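You operate a simulated robot arm through the tools that you are given. There is no shell and no other tool. Be economical: measure what you need, move in short steps, check, and stop when the job is done.

Carry out the task below with a simulated robot arm. There is one attempt and no reset: what you move stays moved.

TASK
Press the bush of the purple wheel home and lay the wheel on the white mat.
Fine: slide the table in, pull the lever, raise it, slide the table out.
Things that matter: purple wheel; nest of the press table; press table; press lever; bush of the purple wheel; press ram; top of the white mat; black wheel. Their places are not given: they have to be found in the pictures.

It is judged by the outcome, as a careful person would: the job done as asked, and still so three seconds after it is handed in. It fails if anything else is knocked over, pushed out of place, dropped, spilled or broken.

THE ROBOT
A 6-joint arm with a two-finger parallel gripper, fixed in place. Base frame: the origin is at the foot of the arm, x ahead of it, y to its left, z up. Lengths are in mm, angles in rad, forces in N, time in s.
With the tool pointing down near the work surface it reaches from about 240 to 640 mm from the base axis. Its first joint turns from -1.152 to 1.152 rad. Payload 2.7 kg.
Tool frame: the origin (TCP) lies between the finger pads and is the grasp point; the fingertips stand 23 mm ahead of it; z points along the fingers, y is the line along which they close. The gripper opens to 94 mm. The fingers are 38 mm wide and 10 mm thick; the gripper's body (54 by 96 mm) begins 39 mm behind the TCP.
Orientation is that of the tool frame in the base frame, as a unit quaternion [w, x, y, z]. With the fingers straight down and closing along the base's y, the tool's x points along the base's -x, its y along +y and its z along -z.

THE INTERFACE
- The arm moves only by the tool nudge_tool. Its argument "moves" is a list of rows, each a list of 7 numbers: the finger opening in cm, from 0 to 9.4, then the shift along the base's x, y, z in units of 40 mm (1.0 is 40 mm), then the turn, a rotation vector about the base's x, y, z in units of 8 degrees (1.0 is 8 degrees). In form: [[gripper, dx, dy, dz, rx, ry, rz], ...]. A call has 1 to 12 rows; each row shifts and turns the commanded pose from where the row before left it. A call with a number of a shift or a turn outside -1 to 1 is refused whole. A row lasts 0.2 s, in which the tool goes at most 50 mm and 0.15 rad; a call with a longer step from one row to the next is refused whole, and so is a gripper value outside its range. A pose out of reach is approached as far as the arm can. The call stops where the force on the tool passes 70 N (or 10 N more than at its start, if that is more) or the arm is blocked; 0.2 s more then pass. The fingers move at their own pace (about 45 mm/s each) and stop on an object; they squeeze with about 35 N. The grip force told is the motor's: it shows also when the fingers shut on nothing. Time passes only in rows, and 0.2 s behind the last, so rows that do not move let the fingers close. It gives the time, the measured TCP pose, the force on the tool (base axes), the opening and the grip force at its end, in the units of the frame above (readings bear some noise), and new pictures: "show" is both (left out), scene, wrist or none.
- Cameras (640 x 400 px; columns grow to the right, rows downward): "scene" is fixed at [92.9, -444.4, 1418]; the picture's right is [0.60, -0.80, 0.00], its down [-0.37, -0.28, -0.89] and it looks along [0.71, 0.54, -0.46] (base axes); focal length 266 px, centre (320, 200). "wrist" rides on the gripper at [-39, 0, -44] in the tool frame; the picture's right is [0.00, -1.00, 0.00], its down [0.97, 0.00, -0.24] and it looks along [0.24, 0.00, 0.97] (tool axes); focal length 218 px, centre (320, 200).
- pixel_to_xyz(camera, pixels): for up to 12 pixels [column, row] of the newest picture of that camera ("zoom" is the newest enlarged one), the place [x, y, z] in the base frame of the surface seen there, good to about 2 mm. No time passes.
- close_up(camera, box): a new picture of the part [left, top, right, bottom] of that camera's present view, enlarged. No time passes.
- close_job(): hands the job in; it is judged then, once.

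Work in short steps. Measure before you move; look again where a grasp or a placing could have gone wrong, and mend it. You have 80 turns and 120 pictures in all, the two below and enlarged ones among them. Open the gripper and draw the arm clear of the work before you hand the job in, unless the task says otherwise; then end with one line.

The tools are called after "Emit:" as name(argument=value, ...) on one line, values as JSON. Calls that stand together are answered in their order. nudge_tool: Moves the arm, as the interface text tells. Its arguments: {"type":"object","properties":{"moves":{"type":"array"},"show":{"type":"string","enum":["both","scene","wrist","none"]}},"required":["moves"]} The other tools are called the same way: pixel_to_xyz (camera, pixels) gives the place of the surface under pixels of a picture; close_up (camera, box) takes an enlarged picture of a part of a camera's view; close_job () hands the job in.

At the start:

```text
t: 0.0
tcp_pos: [347.5, -7.3, 1280.9]
tool_rot: [0.0, -0.001, 1.0, 0.0]
contact_force: [-0.3, -0.1, 0.5]
width: 94.1
grip_force: 0.0
```

scene: 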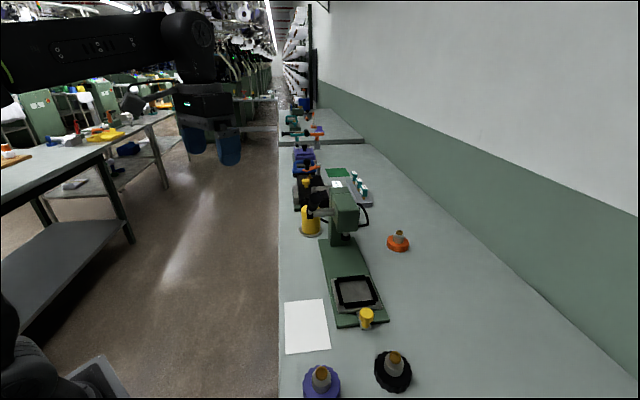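
wrist: 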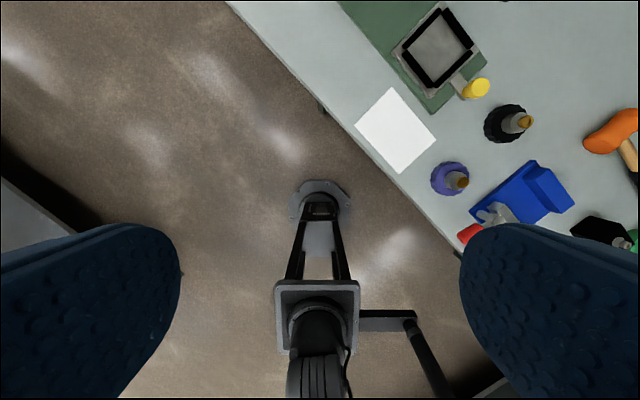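

The purple wheel is at scene (321,382), the mat at (307,327), the press table at (356,292) with a yellow knob at (366,317), and the press head at (343,205). I'll enlarge these and measure.

Emit:
close_up(camera="scene", box=[270, 160, 430, 260])

Emit:
close_up(camera="scene", box=[270, 260, 430, 400])

Emit:
pixel_to_xyz(camera="scene", pixels=[[321, 372], [321, 395], [287, 303], [323, 299], [330, 349], [288, 355], [366, 312], [356, 291], [343, 190], [311, 210], [312, 185], [393, 358]])

Emit:
pixel_to_xyz(camera="wrist", pixels=[[450, 178], [462, 182], [436, 45], [478, 87], [458, 80], [395, 130], [405, 45], [440, 85], [475, 45], [437, 8], [523, 122], [500, 122]])

```text
4.00 times, centred on (350, 210) of scene
```

zoom: 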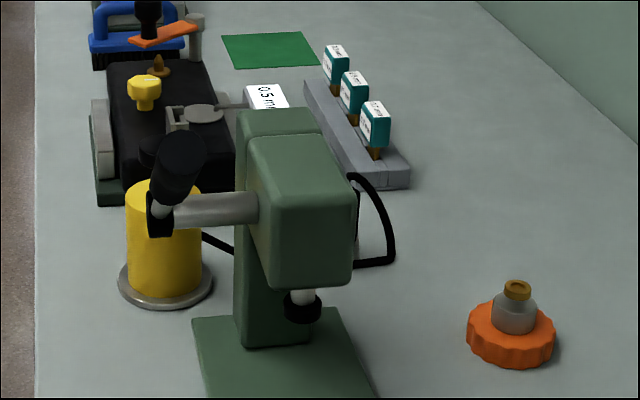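

```text
2.86 times, centred on (350, 330) of scene
```

zoom: 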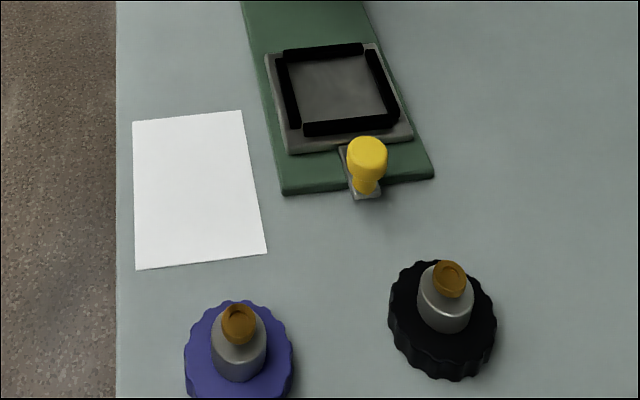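

```text
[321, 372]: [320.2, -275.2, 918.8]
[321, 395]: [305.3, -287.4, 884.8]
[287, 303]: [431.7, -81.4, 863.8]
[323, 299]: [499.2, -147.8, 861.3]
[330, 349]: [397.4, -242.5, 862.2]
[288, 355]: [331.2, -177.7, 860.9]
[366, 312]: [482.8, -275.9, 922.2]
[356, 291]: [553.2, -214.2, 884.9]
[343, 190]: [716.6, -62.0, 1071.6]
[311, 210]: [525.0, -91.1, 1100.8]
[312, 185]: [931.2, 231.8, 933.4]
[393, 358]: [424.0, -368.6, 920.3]
```

```text
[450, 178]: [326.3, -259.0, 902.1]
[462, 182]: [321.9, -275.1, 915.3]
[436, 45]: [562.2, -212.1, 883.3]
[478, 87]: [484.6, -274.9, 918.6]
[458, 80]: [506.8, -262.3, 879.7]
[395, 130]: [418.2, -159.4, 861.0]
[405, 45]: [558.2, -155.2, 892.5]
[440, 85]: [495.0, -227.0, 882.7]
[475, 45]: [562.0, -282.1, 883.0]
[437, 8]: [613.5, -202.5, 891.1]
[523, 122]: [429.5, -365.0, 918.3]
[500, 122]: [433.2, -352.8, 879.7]
```

I'll measure the ram, lever, base plate and nest edges more closely.

Emit:
pixel_to_xyz(camera="scene", pixels=[[346, 236], [346, 231], [316, 198], [311, 213], [322, 211], [332, 210], [320, 241], [338, 328], [388, 320], [355, 237], [310, 218], [343, 222]])

Emit:
close_up(camera="wrist", box=[340, 0, 540, 200])

Emit:
close_up(camera="scene", box=[290, 175, 370, 255])

```text
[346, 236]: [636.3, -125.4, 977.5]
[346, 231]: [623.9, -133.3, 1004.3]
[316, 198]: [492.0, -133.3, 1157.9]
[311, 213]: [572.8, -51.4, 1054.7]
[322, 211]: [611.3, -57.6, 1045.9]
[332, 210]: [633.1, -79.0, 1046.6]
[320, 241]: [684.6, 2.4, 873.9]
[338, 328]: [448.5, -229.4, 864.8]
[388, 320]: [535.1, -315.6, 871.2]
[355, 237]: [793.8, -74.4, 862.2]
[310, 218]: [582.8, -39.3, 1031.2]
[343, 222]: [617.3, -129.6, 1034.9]
```

```text
2.00 times, centred on (440, 100) of wrist
```

zoom: 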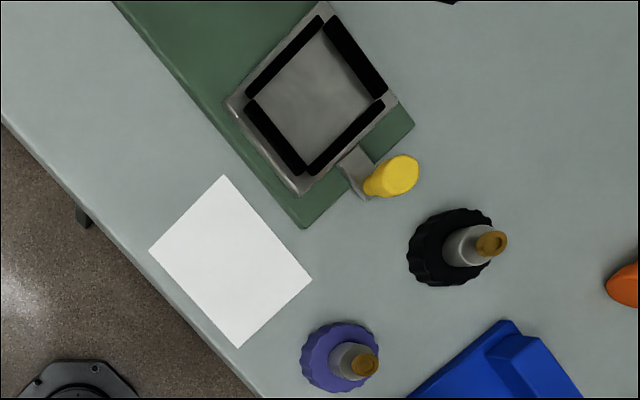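

```text
5.00 times, centred on (330, 215) of scene
```

zoom: 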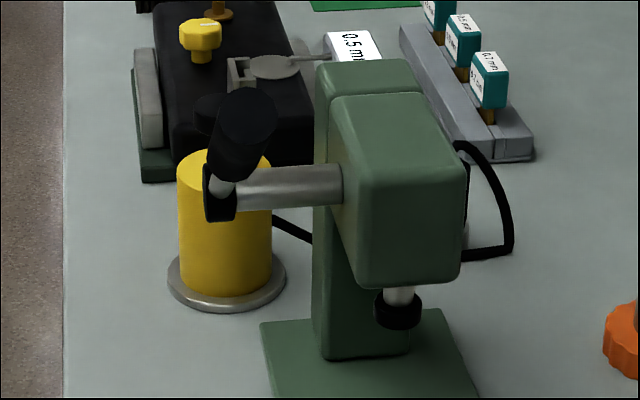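

The press axis runs along u≈(0.71,0.70), and the lever arm points out and up from its pivot near (578,-45,1046). First I move over the purple wheel to see it well.

Emit:
nudge_tool(moves=[[9.4, -0.15, -0.9, -0.7, 0, 0, 0], [9.4, -0.15, -0.9, -0.7, 0, 0, 0], [9.4, -0.15, -0.9, -0.7, 0, 0, 0], [9.4, -0.15, -0.9, -0.7, 0, 0, 0], [9.4, -0.15, -0.9, -0.7, 0, 0, 0], [9.4, -0.1, -0.9, -0.7, 0, 0, 0], [9.4, -0.1, -0.9, -0.7, 0, 0, 0]])

```text
t: 1.6
tcp_pos: [310.6, -259.4, 1082.9]
tool_rot: [0.002, -0.001, 1.0, 0.0]
contact_force: [-0.4, -0.7, 0.6]
width: 93.9
grip_force: 0.1
```

scene: 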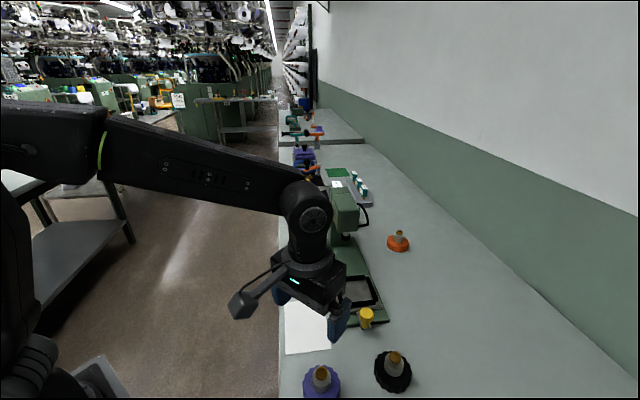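
wrist: 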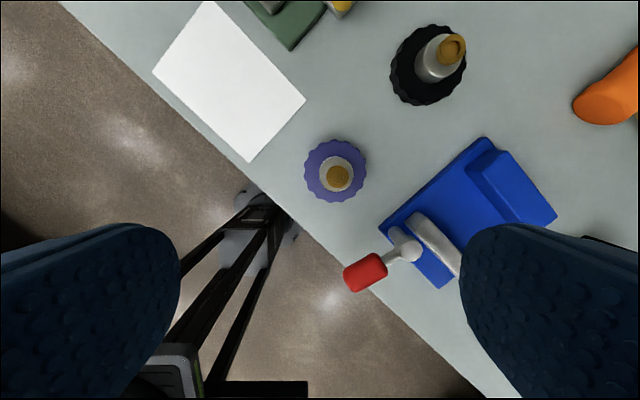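

The purple wheel is centred at wrist (336,171) with its bush at (338,177). I'll measure its rim and levels.

Emit:
close_up(camera="wrist", box=[290, 125, 386, 215])

Emit:
pixel_to_xyz(camera="wrist", pixels=[[338, 179], [338, 160], [325, 175], [335, 146], [336, 195], [308, 170], [362, 170], [352, 172], [322, 172], [336, 188], [300, 190], [370, 150]])

```text
4.44 times, centred on (338, 170) of wrist
```

zoom: 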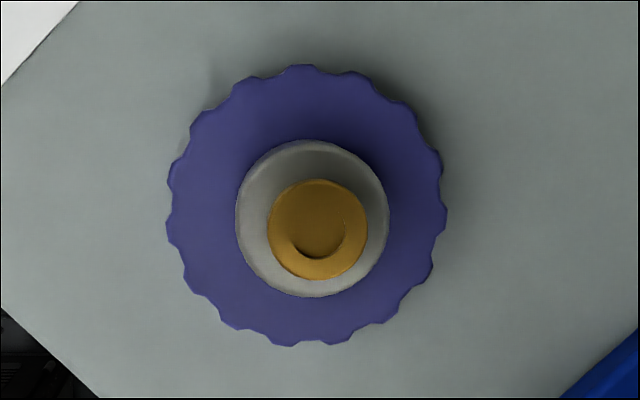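

```text
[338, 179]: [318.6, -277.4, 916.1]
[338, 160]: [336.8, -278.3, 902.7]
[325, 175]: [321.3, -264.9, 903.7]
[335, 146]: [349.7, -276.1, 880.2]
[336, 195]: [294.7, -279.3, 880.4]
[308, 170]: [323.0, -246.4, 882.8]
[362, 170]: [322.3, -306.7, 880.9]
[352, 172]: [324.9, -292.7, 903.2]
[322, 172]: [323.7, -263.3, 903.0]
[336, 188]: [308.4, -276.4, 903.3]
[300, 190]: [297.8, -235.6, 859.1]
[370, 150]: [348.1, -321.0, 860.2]
```

Wheel centre is (322,-276), with the disc top at 881, hub Ø35 up to 903 and bush top 917. I'll descend with a 60 mm opening and the fingertips just above the disc, then grip the hub.

Emit:
nudge_tool(moves=[[6.0, 0.28, -0.41, -0.5, 0, 0, 0], [6.0, 0, 0, -0.9, 0, 0, 0], [6.0, 0, 0, -0.9, 0, 0, 0], [6.0, 0, 0, -0.9, 0, 0, 0], [6.0, 0, 0, -0.9, 0, 0, 0], [6.0, 0, 0, 0, 0, 0, 0]])

```text
t: 3.0
tcp_pos: [320.4, -272.5, 920.3]
tool_rot: [0.0, 0.0, 1.0, 0.0]
contact_force: [0.8, 0.1, -1.0]
width: 59.9
grip_force: 0.1
```

scene: 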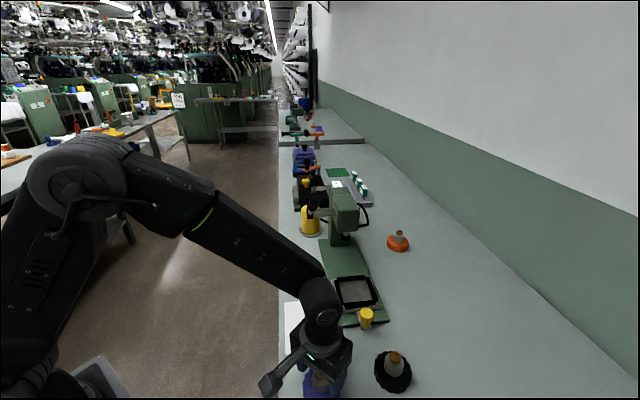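
wrist: 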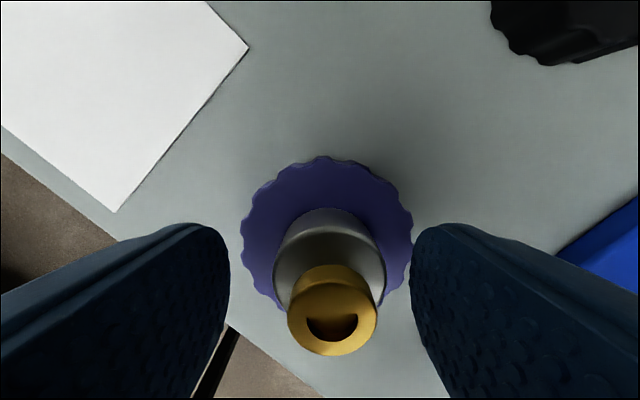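

Emit:
nudge_tool(moves=[[6.0, 0.03, -0.03, -0.32, 0, 0, 0], [6.0, 0, 0, 0, 0, 0, 0]])

```text
t: 3.6
tcp_pos: [321.7, -273.2, 906.2]
tool_rot: [0.0, 0.0, 1.0, 0.0]
contact_force: [-0.3, -0.4, -0.2]
width: 59.7
grip_force: 0.0
```

scene: 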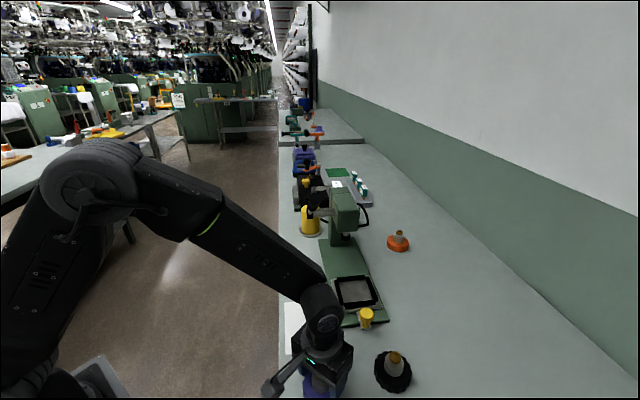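
wrist: 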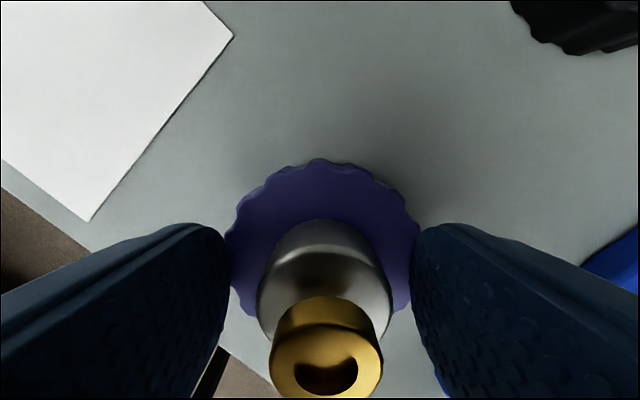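

The hub sits about 2–3 mm to the right, so I shift by that and close on it.

Emit:
nudge_tool(moves=[[6.0, 0, -0.07, 0, 0, 0, 0], [3.0, 0, 0, 0, 0, 0, 0], [3.0, 0, 0, 0, 0, 0, 0], [3.0, 0, 0, 0, 0, 0, 0], [3.0, 0, 0, 0, 0, 0, 0]], show="wrist")

```text
t: 4.8
tcp_pos: [321.9, -278.1, 906.5]
tool_rot: [0.0, 0.0, 1.0, 0.001]
contact_force: [-0.9, 0.6, -0.3]
width: 35.1
grip_force: 34.8
```

wrist: 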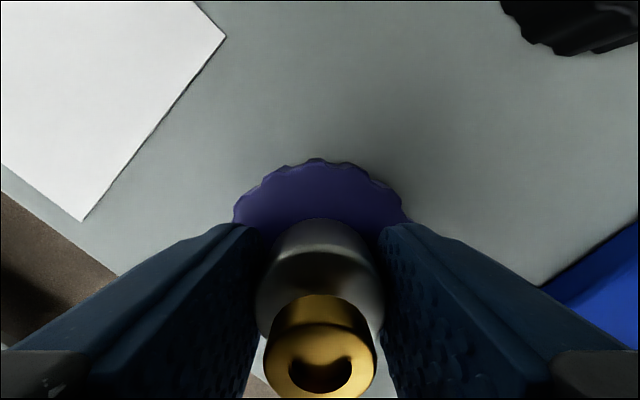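

Gripped at 35.1 mm. I lift 110 mm and move towards the nest to see it from above.

Emit:
nudge_tool(moves=[[3.0, 0, 0, 0.7, 0, 0, 0], [3.0, 0, 0, 0.9, 0, 0, 0], [3.0, 0, 0, 0.9, 0, 0, 0], [3.0, 0.8, 0.3, 0.2, 0, 0, 0], [3.0, 0.9, 0.35, 0, 0, 0, 0], [3.0, 0.9, 0.35, 0, 0, 0, 0], [3.0, 0.9, 0.35, 0, 0, 0, 0], [3.0, 0.7, 0.3, 0, 0, 0, 0], [3.0, 0, 0, 0, 0, 0, 0]])

```text
t: 6.8
tcp_pos: [489.8, -214.4, 1016.8]
tool_rot: [0.002, 0.003, 1.0, 0.0]
contact_force: [-0.2, -0.2, -1.6]
width: 35.3
grip_force: 35.0
```

scene: 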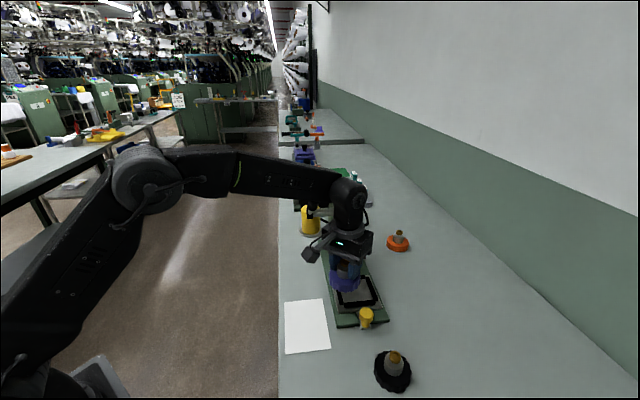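
wrist: 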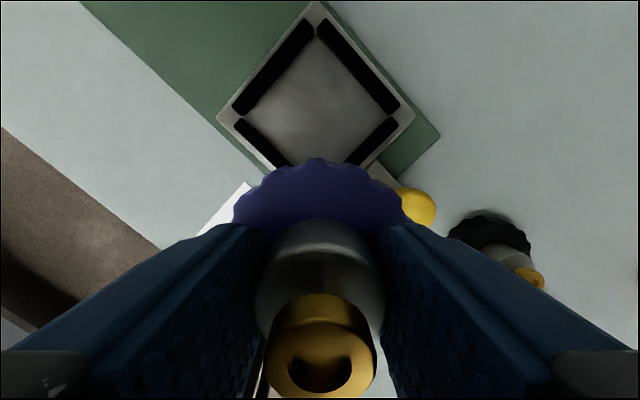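

Wheel held. The forearm may pass close to the press lever while placing, so I check the clearance and the nest measures.

Emit:
close_up(camera="scene", box=[270, 140, 430, 240])

Emit:
pixel_to_xyz(camera="scene", pixels=[[300, 185], [270, 180], [320, 172], [320, 190], [350, 190], [316, 198], [311, 212], [310, 205], [345, 180], [333, 207]])

Emit:
pixel_to_xyz(camera="wrist", pixels=[[316, 3], [218, 117], [415, 113], [313, 22], [240, 108], [396, 105], [315, 100], [280, 60], [360, 60], [430, 195], [262, 140], [378, 135]])

```text
4.00 times, centred on (350, 190) of scene
```

zoom: 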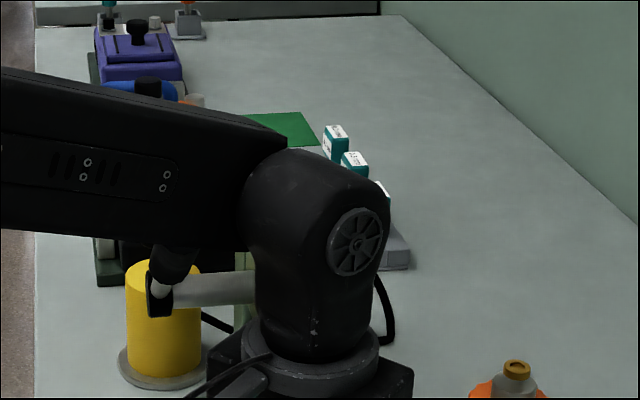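

```text
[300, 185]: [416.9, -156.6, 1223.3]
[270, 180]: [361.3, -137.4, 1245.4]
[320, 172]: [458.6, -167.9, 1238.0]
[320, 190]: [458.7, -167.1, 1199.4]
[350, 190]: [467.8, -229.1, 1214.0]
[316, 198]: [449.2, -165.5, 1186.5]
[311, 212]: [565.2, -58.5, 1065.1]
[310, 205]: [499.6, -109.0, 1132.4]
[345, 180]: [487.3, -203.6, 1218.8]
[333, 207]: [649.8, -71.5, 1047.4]
```

```text
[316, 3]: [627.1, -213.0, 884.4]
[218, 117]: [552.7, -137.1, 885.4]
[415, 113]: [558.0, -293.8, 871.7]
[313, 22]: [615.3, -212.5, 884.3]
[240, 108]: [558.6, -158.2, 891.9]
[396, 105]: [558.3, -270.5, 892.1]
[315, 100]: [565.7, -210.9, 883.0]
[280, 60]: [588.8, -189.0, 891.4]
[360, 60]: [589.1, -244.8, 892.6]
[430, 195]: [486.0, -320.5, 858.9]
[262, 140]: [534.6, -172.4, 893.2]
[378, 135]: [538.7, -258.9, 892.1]
```

The forearm sits to the left of the hand and would foul the raised lever (tip near 495,-120,1150) if I placed with the tool vertical. I'll set the wheel back down and regrip the hub with the tool yawed 45° and tilted about the closing axis, which keeps the arm clear.

Emit:
nudge_tool(moves=[[3.0, -0.9, -0.4, 0, 0, 0, 0], [3.0, -0.9, -0.4, 0, 0, 0, 0], [3.0, -0.9, -0.4, 0, 0, 0, 0], [3.0, -0.92, -0.4, -0.2, 0, 0, 0], [3.0, 0, 0, -0.9, 0, 0, 0], [3.0, 0, 0, -0.9, 0, 0, 0], [3.0, 0, 0, -0.5, 0, 0, 0], [3.0, 0, 0, 0, 0, 0, 0]])

```text
t: 8.6
tcp_pos: [347.2, -276.7, 914.4]
tool_rot: [0.0, 0.0, 1.0, 0.0]
contact_force: [-0.2, -1.0, -0.8]
width: 34.8
grip_force: 35.0
```

scene: 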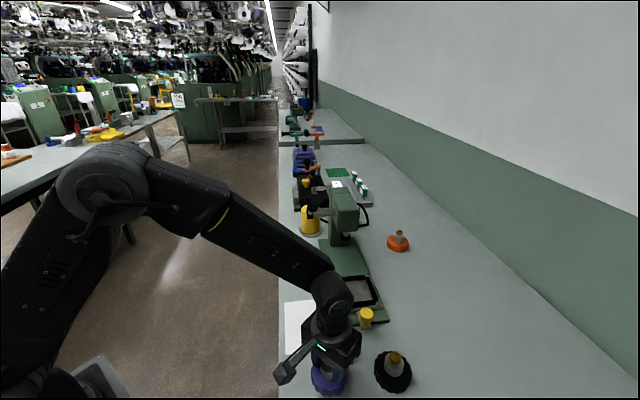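
wrist: 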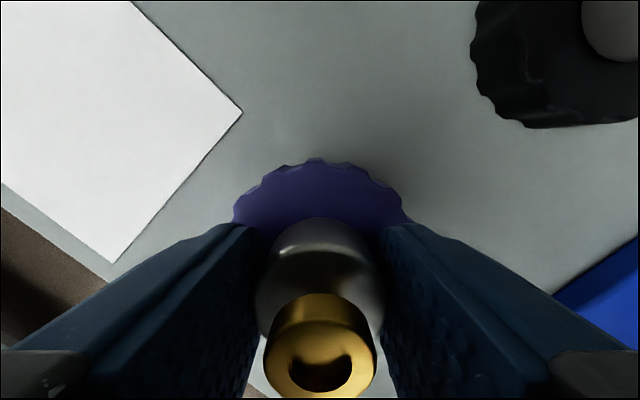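

The wheel bottom is about 8 mm up. I lower it to contact, release and rise.

Emit:
nudge_tool(moves=[[3.0, 0, 0, -0.17, 0, 0, 0], [3.0, 0, 0, 0, 0, 0, 0], [6.5, 0, 0, 0, 0, 0, 0], [6.5, 0, 0, 0, 0, 0, 0], [6.5, 0, 0, 0, 0, 0, 0], [6.5, 0, 0, 0.9, 0, 0, 0], [6.5, 0, 0, 0.9, 0, 0, 0], [6.5, 0, 0, 0.9, 0, 0, 0], [6.5, 0, 0, 0, 0, 0, 0]])

```text
t: 10.6
tcp_pos: [345.3, -277.3, 1016.5]
tool_rot: [0.0, -0.001, 1.0, 0.0]
contact_force: [0.9, -0.2, 0.0]
width: 65.1
grip_force: 0.0
```

scene: 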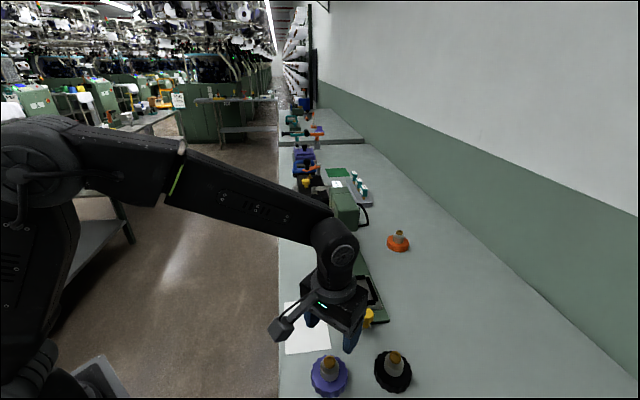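
wrist: 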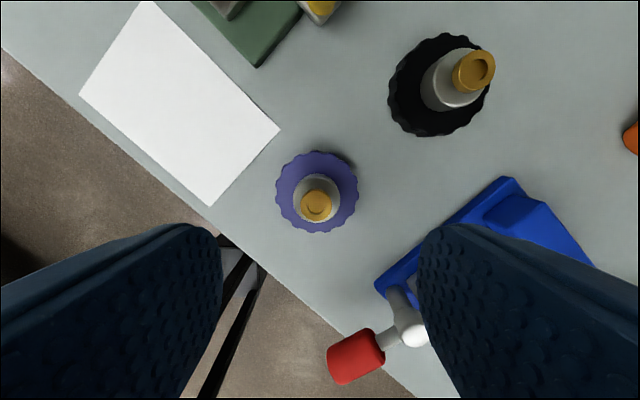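

The wheel stands at about (346,-277). Next I yaw +45° and tilt 30° about n, up here.

Emit:
nudge_tool(moves=[[6.5, 0, 0, 0, 0, 0, 0.9375], [6.5, 0, 0, 0, 0, 0, 0.9375], [6.5, 0, 0, 0, 0, 0, 0.9375], [6.5, 0, 0, 0, 0, 0, 0.9375], [6.5, 0, 0, 0, 0, 0, 0.9375], [6.5, 0, 0, 0, 0, 0, 0.9375], [6.5, 0, 0, 0, 0.663, -0.663, 0], [6.5, 0, 0, 0, 0.663, -0.663, 0], [6.5, 0, 0, 0, 0.663, -0.663, 0], [6.5, 0, 0, 0, 0.663, -0.663, 0], [6.5, 0, 0, 0, 0, 0, 0]])

```text
t: 13.0
tcp_pos: [345.9, -276.5, 1016.4]
tool_rot: [0.24, -0.37, 0.892, 0.099]
contact_force: [0.2, 0.6, 0.2]
width: 65.1
grip_force: 0.0
```

scene: 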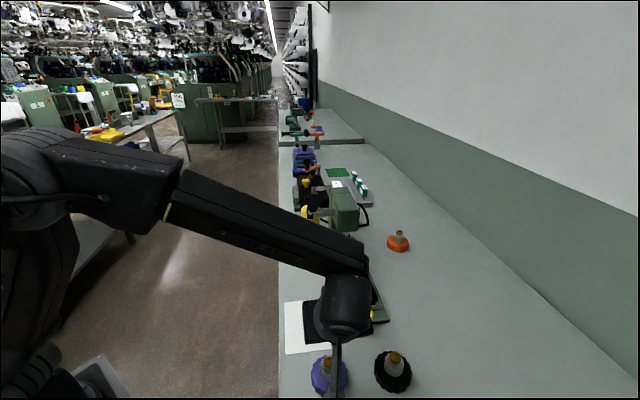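
wrist: 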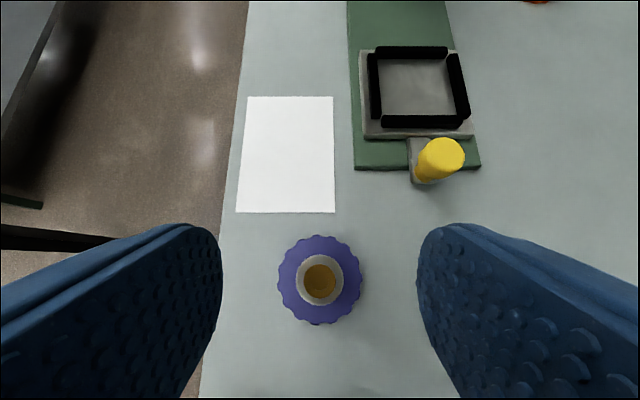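

Good aligned view: nest at wrist (418,90), knob (440,155), mat (288,155), wheel (320,280). I'll measure them.

Emit:
pixel_to_xyz(camera="wrist", pixels=[[320, 286], [320, 260], [363, 52], [472, 133], [364, 136], [452, 48], [420, 88], [448, 150], [428, 172], [371, 90], [459, 85], [410, 124]])

Emit:
close_up(camera="wrist", box=[340, 30, 500, 190])

Emit:
close_up(camera="wrist", box=[270, 225, 370, 335])

```text
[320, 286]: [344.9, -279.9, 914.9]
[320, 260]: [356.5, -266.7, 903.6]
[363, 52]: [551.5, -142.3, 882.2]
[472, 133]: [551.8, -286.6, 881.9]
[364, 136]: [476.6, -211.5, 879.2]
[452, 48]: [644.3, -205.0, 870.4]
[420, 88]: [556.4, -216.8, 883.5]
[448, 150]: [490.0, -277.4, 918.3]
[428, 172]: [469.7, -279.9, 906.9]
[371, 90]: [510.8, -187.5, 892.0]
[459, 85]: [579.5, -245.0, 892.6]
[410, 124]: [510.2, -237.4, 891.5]
```

```text
2.50 times, centred on (420, 110) of wrist
```

zoom: 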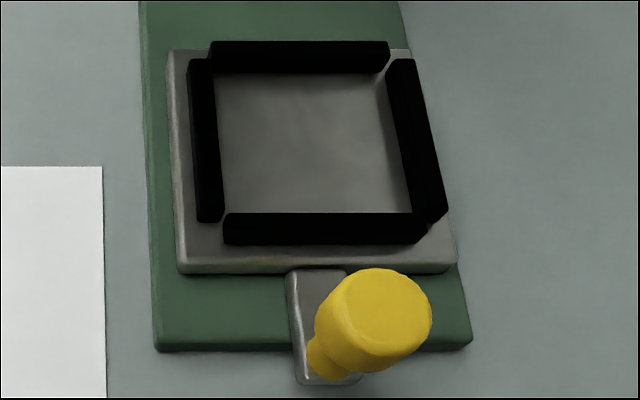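

```text
3.64 times, centred on (320, 280) of wrist
```

zoom: 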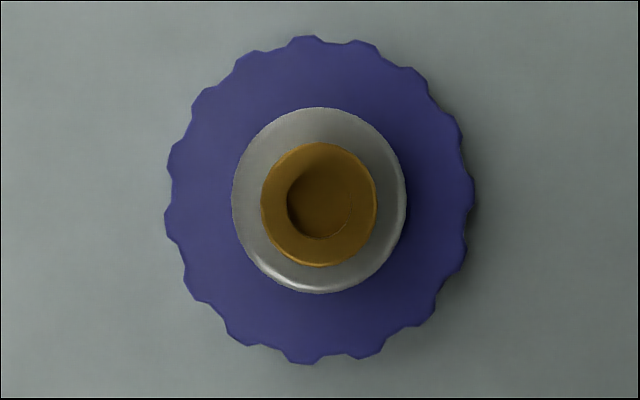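

Emit:
pixel_to_xyz(camera="wrist", pixels=[[410, 52], [410, 60], [410, 114], [410, 121], [381, 90], [449, 85], [367, 90], [453, 90], [380, 75], [445, 75]])

```text
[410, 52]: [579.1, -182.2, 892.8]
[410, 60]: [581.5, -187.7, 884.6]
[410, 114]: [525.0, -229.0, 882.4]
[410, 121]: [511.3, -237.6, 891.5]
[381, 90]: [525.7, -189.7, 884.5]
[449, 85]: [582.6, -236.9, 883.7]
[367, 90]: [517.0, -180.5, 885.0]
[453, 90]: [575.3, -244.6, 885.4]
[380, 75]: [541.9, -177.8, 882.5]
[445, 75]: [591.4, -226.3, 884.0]
```

Nest centre is about (550.5,-213), floor 883, with ~2–3 mm play. I lower onto the hub with the tilted fingers (low corner 2 mm above the disc).

Emit:
nudge_tool(moves=[[6.5, -0.05, -0.05, -0.8, 0, 0, 0], [6.5, 0, 0, -0.9, 0, 0, 0], [6.5, 0, 0, -0.6, 0, 0, 0], [6.5, 0, 0, -0.25, 0, 0, 0], [6.5, 0, 0, 0, 0, 0, 0]])

```text
t: 14.2
tcp_pos: [343.8, -278.7, 919.6]
tool_rot: [0.24, -0.369, 0.893, 0.097]
contact_force: [-9.7, 10.8, 41.7]
width: 65.1
grip_force: 0.0
```

scene: 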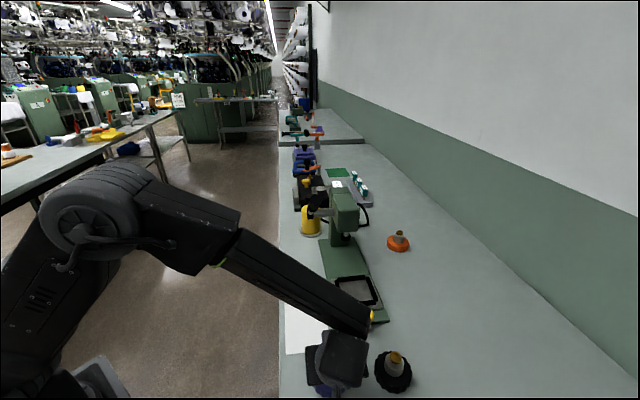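
wrist: 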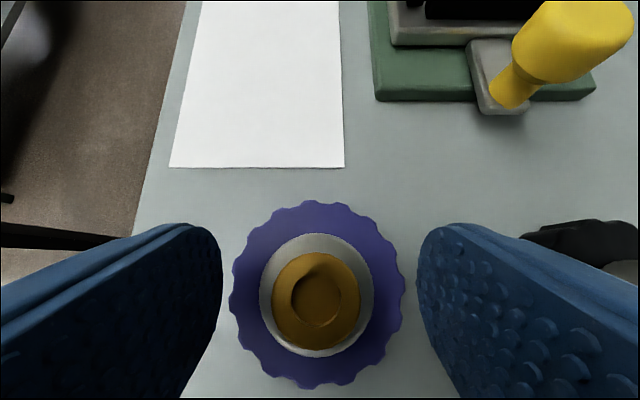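

A contact of about 40 N arose, and not at the fingers. The rod on the wrist probably touches something behind. I raise a bit and look.

Emit:
nudge_tool(moves=[[6.5, 0, 0, 0.7, 0, 0, 0], [6.5, 0, 0, 0.8, 0, 0, 0], [6.5, 0, 0, 0.8, 0, 0, 0], [6.5, 0, 0, 0, 0, 0, 0]])

Emit:
close_up(camera="scene", box=[260, 260, 420, 400])

```text
t: 15.2
tcp_pos: [342.8, -277.9, 1005.9]
tool_rot: [0.24, -0.369, 0.892, 0.1]
contact_force: [0.3, 0.3, 1.4]
width: 65.2
grip_force: 0.1
```

scene: 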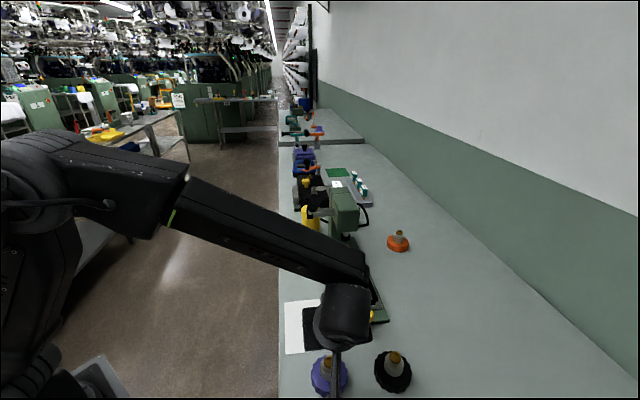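
wrist: 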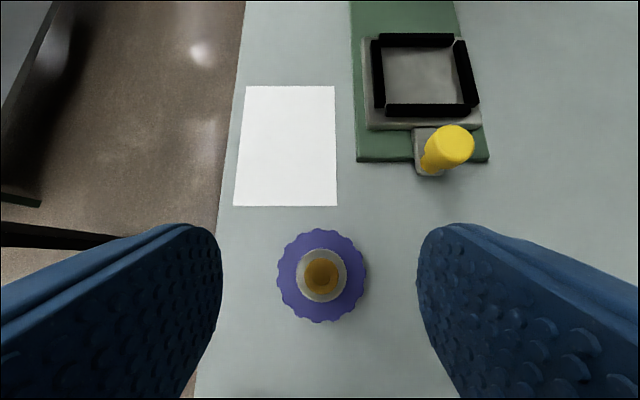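

```text
2.86 times, centred on (340, 330) of scene
```

zoom: 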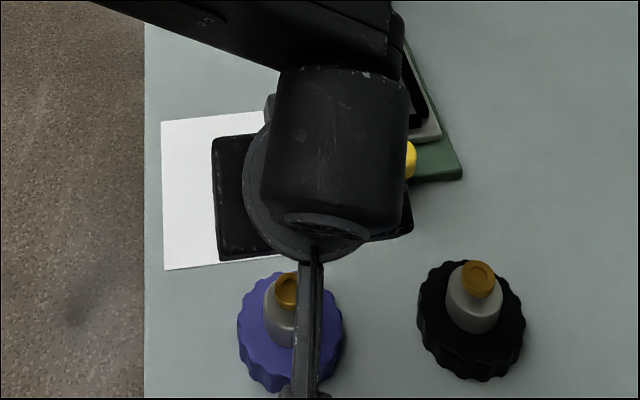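

Emit:
pixel_to_xyz(camera="scene", pixels=[[336, 350], [336, 360], [336, 370], [335, 380], [335, 390], [330, 397], [372, 397], [336, 340], [320, 330], [345, 310]])

```text
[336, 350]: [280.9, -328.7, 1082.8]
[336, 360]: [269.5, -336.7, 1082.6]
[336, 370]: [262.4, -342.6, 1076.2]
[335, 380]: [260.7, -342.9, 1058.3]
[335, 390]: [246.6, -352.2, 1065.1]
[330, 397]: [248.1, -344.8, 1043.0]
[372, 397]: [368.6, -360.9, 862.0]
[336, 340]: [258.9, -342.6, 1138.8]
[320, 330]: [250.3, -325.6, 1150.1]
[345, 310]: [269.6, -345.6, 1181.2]
```

The wrist rod hangs down behind and touched the blue device. Since the wheel is round, I can grip with the tilt facing +n so the rod is over free floor, then yaw back in the air. I yaw -90° here.

Emit:
nudge_tool(moves=[[6.5, 0, 0, 0.2, 0, 0, -0.9375], [6.5, 0, 0, 0.2, 0, 0, -0.9375], [6.5, 0, 0, 0, 0, 0, -0.9375], [6.5, 0, 0, 0, 0, 0, -0.9375], [6.5, 0, 0, 0, 0, 0, -0.9375], [6.5, 0, 0, 0, 0, 0, -0.9375], [6.5, 0, 0, 0, 0, 0, -0.9375], [6.5, 0, 0, 0, 0, 0, -0.9375], [6.5, 0, 0, 0, 0, 0, -0.9375], [6.5, 0, 0, 0, 0, 0, -0.9375], [6.5, 0, 0, 0, 0, 0, -0.9375], [6.5, 0, 0, 0, 0, 0, -0.9375]])

```text
t: 17.8
tcp_pos: [343.7, -278.1, 1023.4]
tool_rot: [0.24, 0.369, 0.893, -0.098]
contact_force: [-0.1, -0.1, 0.4]
width: 64.8
grip_force: 0.1
```

scene: 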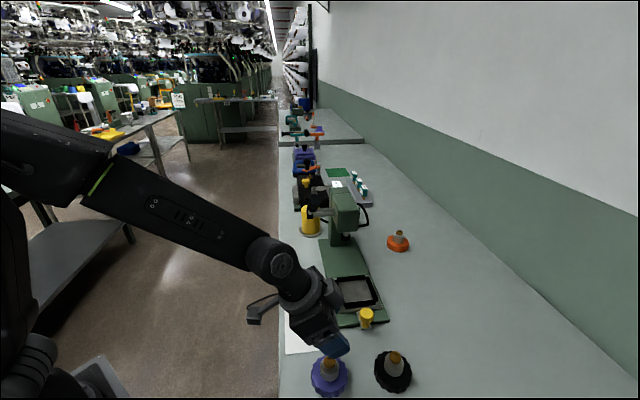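
wrist: 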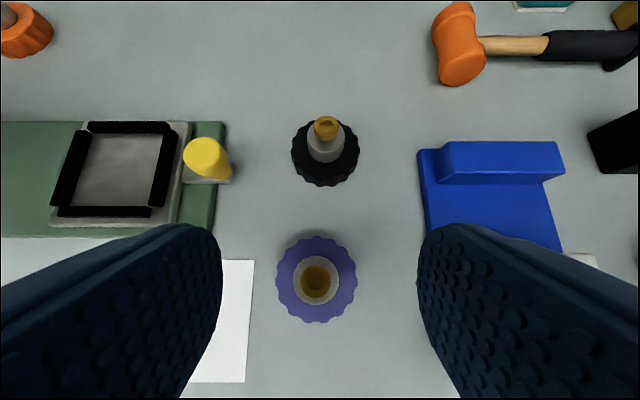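

Clear now, with the rod over the floor. I lower to the hub grip height.

Emit:
nudge_tool(moves=[[6.5, 0, 0.08, -0.8, 0, 0, 0], [6.5, 0, 0, -0.9, 0, 0, 0], [6.5, 0, 0, -0.7, 0, 0, 0], [6.5, 0, 0, -0.37, 0, 0, 0], [6.5, 0, 0, 0, 0, 0, 0]], show="wrist")

```text
t: 19.0
tcp_pos: [347.9, -276.3, 927.1]
tool_rot: [0.238, 0.37, 0.893, -0.098]
contact_force: [-0.1, 0.2, -1.1]
width: 64.7
grip_force: 0.1
out of reach, approached as far as the arm can: row 2, 3
```

wrist: 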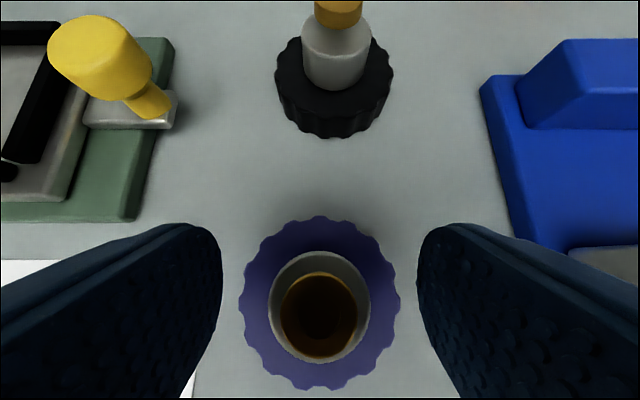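

Emit:
nudge_tool(moves=[[6.5, -0.05, 0, -0.2, 0, 0, 0], [6.5, -0.05, 0.03, -0.17, 0, 0, 0], [6.5, 0, 0, 0, 0, 0, 0]], show="wrist")

```text
t: 19.8
tcp_pos: [344.7, -276.0, 914.4]
tool_rot: [0.237, 0.37, 0.892, -0.101]
contact_force: [0.2, 0.0, 1.2]
width: 65.3
grip_force: 0.1
```

wrist: 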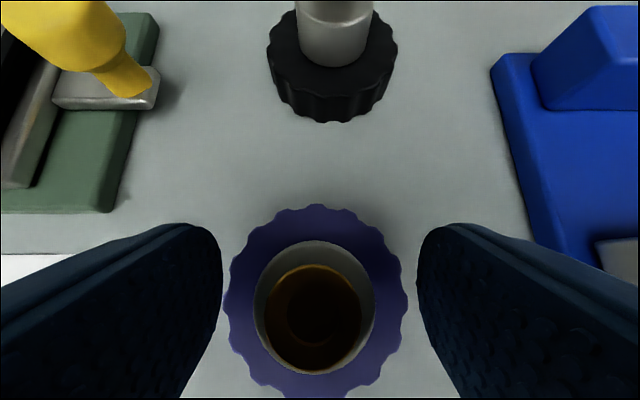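

Well aligned. I make a small correction and close.

Emit:
nudge_tool(moves=[[6.5, 0.02, 0.05, -0.04, 0, 0, 0], [3.0, 0, 0, 0, 0, 0, 0], [3.0, 0, 0, 0, 0, 0, 0], [3.0, 0, 0, 0, 0, 0, 0], [3.0, 0, 0, 0, 0, 0, 0], [3.0, 0, 0, 0, 0, 0, 0]], show="wrist")

```text
t: 21.2
tcp_pos: [345.2, -273.6, 913.9]
tool_rot: [0.237, 0.371, 0.892, -0.1]
contact_force: [-0.1, 1.3, 1.8]
width: 35.0
grip_force: 35.1
```

wrist: 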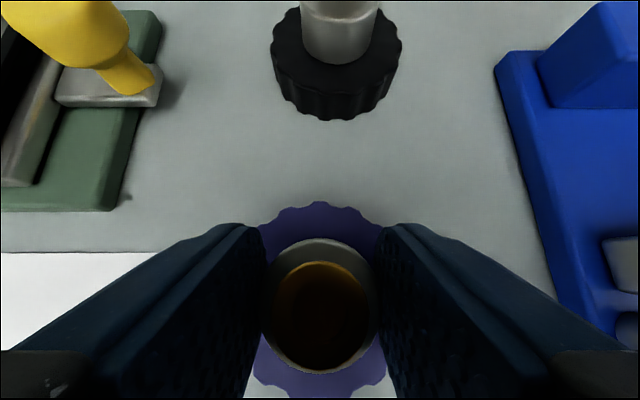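

Gripped at 35.0 mm. I lift 110 mm, then yaw back +90°.

Emit:
nudge_tool(moves=[[3.0, 0, 0, 0.5, 0, 0, 0], [3.0, 0, 0, 0.8, 0, 0, 0], [3.0, 0, 0, 0.8, 0, 0, 0], [3.0, 0, 0, 0.8, 0, 0, 0], [3.0, 0, 0, 0, 0, 0, 0]], show="wrist")

Emit:
nudge_tool(moves=[[3.0, 0, 0, 0, 0, 0, 0.9375], [3.0, 0, 0, 0, 0, 0, 0.9375], [3.0, 0, 0, 0, 0, 0, 0.9375], [3.0, 0, 0, 0, 0, 0, 0.9375], [3.0, 0, 0, 0, 0, 0, 0.9375], [3.0, 0, 0, 0, 0, 0, 0.9375], [3.0, 0, 0, 0, 0, 0, 0.9375], [3.0, 0, 0, 0, 0, 0, 0.9375], [3.0, 0, 0, 0, 0, 0, 0.9375], [3.0, 0, 0, 0, 0, 0, 0.9375], [3.0, 0, 0, 0, 0, 0, 0.9375], [3.0, 0, 0, 0, 0, 0, 0.9375]])

```text
t: 22.4
tcp_pos: [348.9, -285.0, 1014.9]
tool_rot: [0.24, 0.369, 0.893, -0.099]
contact_force: [0.1, 0.2, -1.5]
width: 34.7
grip_force: 34.7
out of reach, approached as far as the arm can: row 2, 3
```

wrist: 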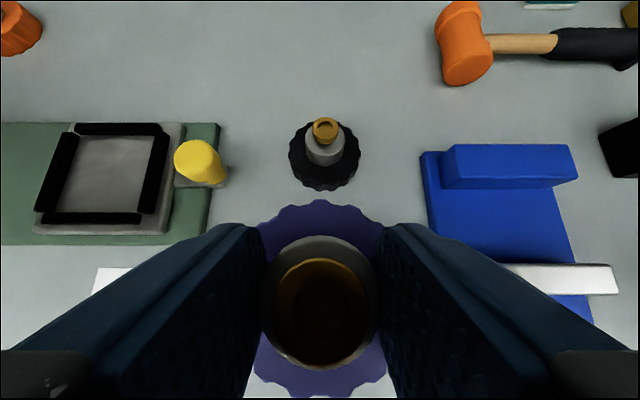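

```text
t: 25.0
tcp_pos: [346.5, -284.6, 1013.3]
tool_rot: [0.239, -0.37, 0.892, 0.099]
contact_force: [-0.3, 0.8, -1.6]
width: 34.9
grip_force: 35.3
```

scene: 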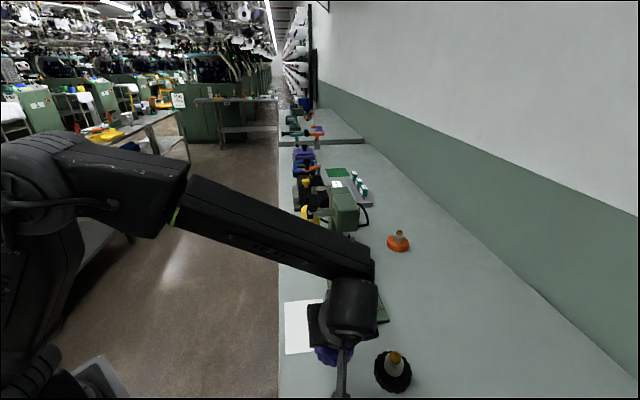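
wrist: 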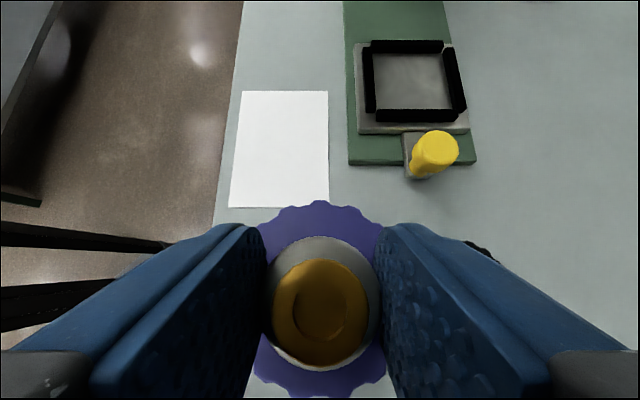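

Now I move towards the nest, stopping short of it (u≈190) to check the arm-lever clearance.

Emit:
nudge_tool(moves=[[3.0, 0.85, 0.187, 0, 0, 0, 0], [3.0, 0.85, 0.187, 0, 0, 0, 0], [3.0, 0.85, 0.187, 0, 0, 0, 0], [3.0, 0.85, 0.187, 0, 0, 0, 0], [3.0, 0.85, 0.187, 0, 0, 0, 0], [3.0, 0, 0, 0, 0, 0, 0]])

```text
t: 26.4
tcp_pos: [518.2, -245.9, 1012.0]
tool_rot: [0.239, -0.37, 0.892, 0.1]
contact_force: [0.3, -0.5, -2.2]
width: 34.5
grip_force: 34.8
```

scene: 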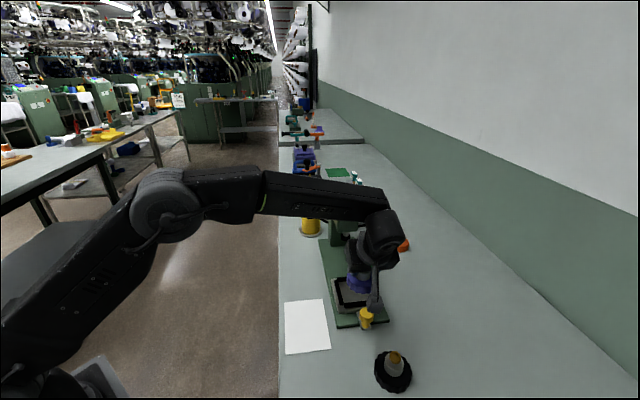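
wrist: 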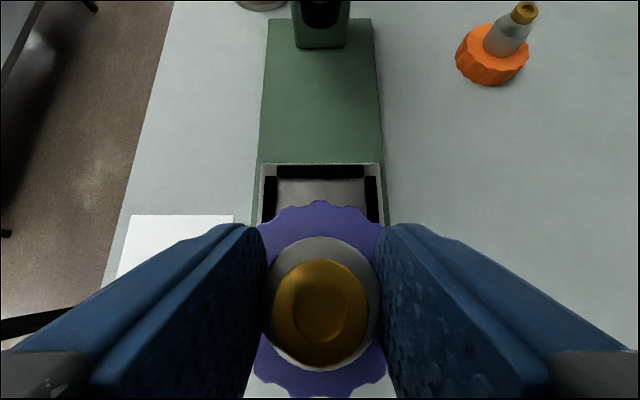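

Emit:
pixel_to_xyz(camera="scene", pixels=[[380, 205], [350, 200], [330, 197], [310, 193], [290, 210], [320, 215], [350, 217], [270, 208], [390, 235], [310, 212]])

Emit:
close_up(camera="scene", box=[280, 160, 440, 340])

Emit:
pixel_to_xyz(camera="wrist", pixels=[[320, 170], [320, 183], [272, 195], [371, 195], [264, 200], [379, 200], [320, 190], [320, 15]])

```text
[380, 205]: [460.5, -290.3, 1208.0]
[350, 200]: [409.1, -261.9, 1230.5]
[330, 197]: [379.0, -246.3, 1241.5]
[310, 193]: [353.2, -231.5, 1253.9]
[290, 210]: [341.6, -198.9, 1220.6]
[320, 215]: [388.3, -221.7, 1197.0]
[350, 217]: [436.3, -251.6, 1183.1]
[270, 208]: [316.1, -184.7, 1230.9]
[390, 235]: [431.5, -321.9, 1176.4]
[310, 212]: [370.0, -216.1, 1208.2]
```

```text
2.22 times, centred on (360, 250) of scene
```

zoom: 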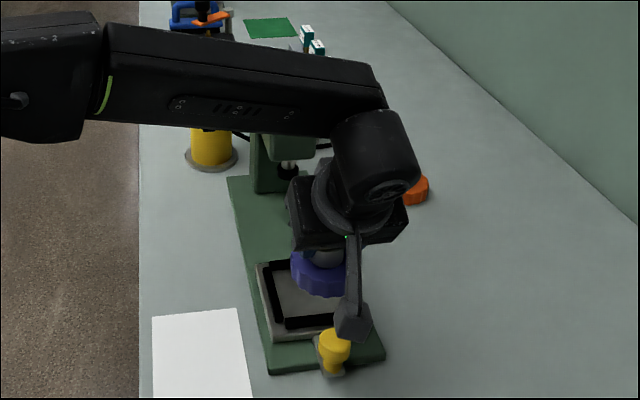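

```text
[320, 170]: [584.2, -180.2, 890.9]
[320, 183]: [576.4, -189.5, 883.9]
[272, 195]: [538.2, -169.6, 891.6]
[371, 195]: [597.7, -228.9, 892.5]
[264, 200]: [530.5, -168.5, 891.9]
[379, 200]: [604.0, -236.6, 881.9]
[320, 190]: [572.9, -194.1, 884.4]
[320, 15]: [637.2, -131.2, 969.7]
```

Alignment in n is right, and the forearm should pass about 15 mm in front of the lever tip. I advance over the nest and come down to just above the rails.

Emit:
nudge_tool(moves=[[3.0, 0.38, 0.386, 0, 0, 0, 0], [3.0, 0.38, 0.386, 0, 0, 0, 0], [3.0, 0, 0, -0.5, 0, 0, 0], [3.0, 0, 0, -0.5, 0, 0, 0], [3.0, 0, 0, -0.4, 0, 0, 0], [3.0, 0, 0, 0, 0, 0, 0]])

Emit:
close_up(camera="scene", box=[280, 180, 440, 340])

```text
t: 27.8
tcp_pos: [546.4, -213.8, 956.1]
tool_rot: [0.239, -0.37, 0.892, 0.1]
contact_force: [0.8, -0.2, -1.8]
width: 34.8
grip_force: 35.1
```

scene: 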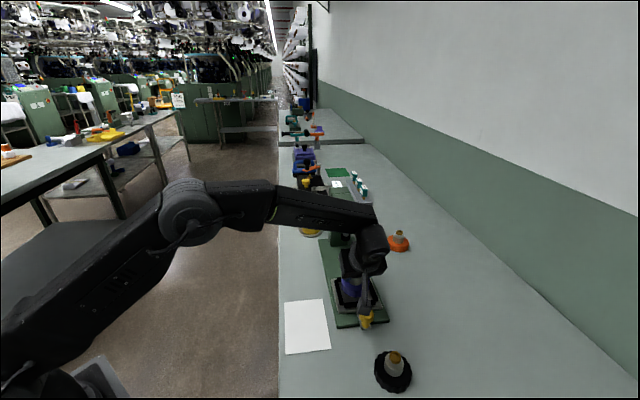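
wrist: 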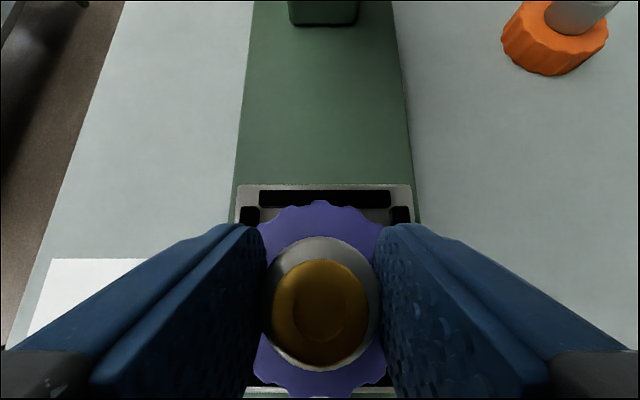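

```text
2.50 times, centred on (360, 260) of scene
```

zoom: 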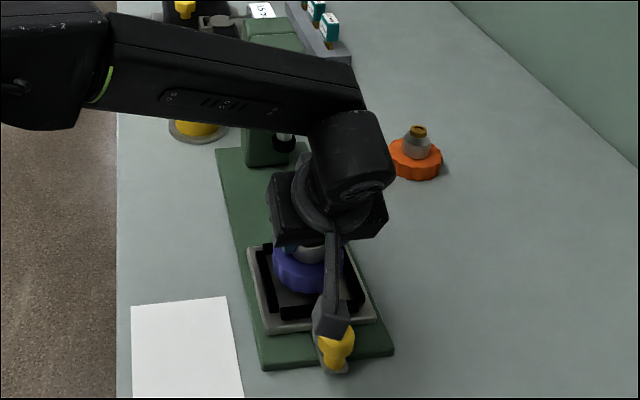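

The wheel needs +2.5 mm along n. I check the rod's end block against the knob before lowering.

Emit:
pixel_to_xyz(camera="zoom", pixels=[[330, 318], [320, 305], [345, 318], [325, 335], [333, 335], [340, 345], [332, 270], [350, 350]])

Emit:
pixel_to_xyz(camera="wrist", pixels=[[320, 190], [320, 198], [250, 215], [400, 215], [240, 190], [410, 190], [320, 205], [320, 392]])

```text
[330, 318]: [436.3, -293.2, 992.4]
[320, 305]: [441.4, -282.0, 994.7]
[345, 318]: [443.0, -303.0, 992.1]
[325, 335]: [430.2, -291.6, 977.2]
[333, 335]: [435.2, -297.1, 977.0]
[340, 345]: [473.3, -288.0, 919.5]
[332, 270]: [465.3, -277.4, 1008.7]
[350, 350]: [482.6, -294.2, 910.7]
```

```text
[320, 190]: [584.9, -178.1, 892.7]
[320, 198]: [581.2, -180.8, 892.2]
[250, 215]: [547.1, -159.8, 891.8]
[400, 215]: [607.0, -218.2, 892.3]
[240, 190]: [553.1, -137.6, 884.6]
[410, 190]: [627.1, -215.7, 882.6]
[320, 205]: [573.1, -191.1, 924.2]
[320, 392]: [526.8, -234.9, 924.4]
```

The block is well above the knob. I shift +3 mm in n and lower into the nest.

Emit:
nudge_tool(moves=[[3.0, 0.065, -0.04, 0, 0, 0, 0], [3.0, 0, 0, -0.2, 0, 0, 0], [3.0, 0, 0, -0.1, 0, 0, 0], [3.0, 0, 0, 0, 0, 0, 0]], show="wrist")

```text
t: 28.8
tcp_pos: [550.1, -216.4, 946.1]
tool_rot: [0.239, -0.37, 0.892, 0.1]
contact_force: [-0.3, -1.0, -1.8]
width: 34.8
grip_force: 34.4
```

wrist: 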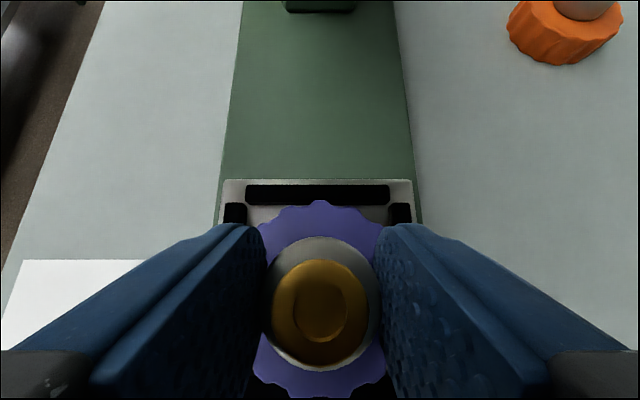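

Emit:
nudge_tool(moves=[[3.0, -0.015, 0.015, -0.1, 0, 0, 0], [3.0, 0, 0, -0.1, 0, 0, 0], [3.0, 0, 0, 0, 0, 0, 0]])

```text
t: 29.6
tcp_pos: [549.9, -215.6, 937.7]
tool_rot: [0.24, -0.37, 0.892, 0.1]
contact_force: [0.6, 0.4, -1.9]
width: 34.7
grip_force: 35.1
```

scene: 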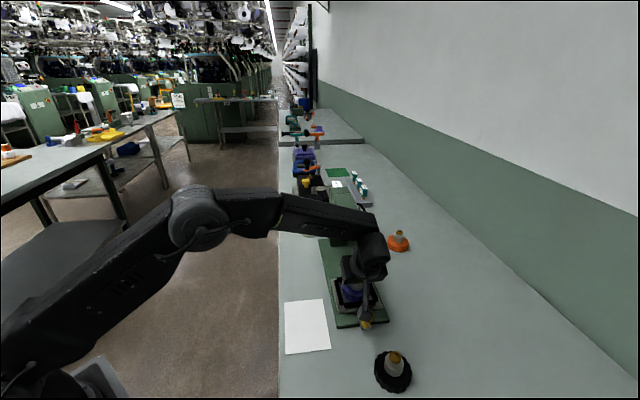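
wrist: 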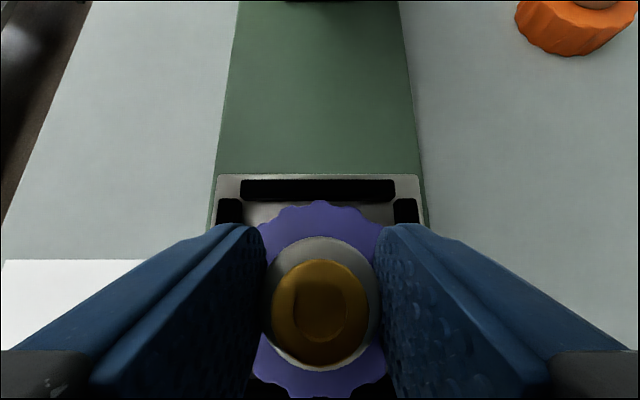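

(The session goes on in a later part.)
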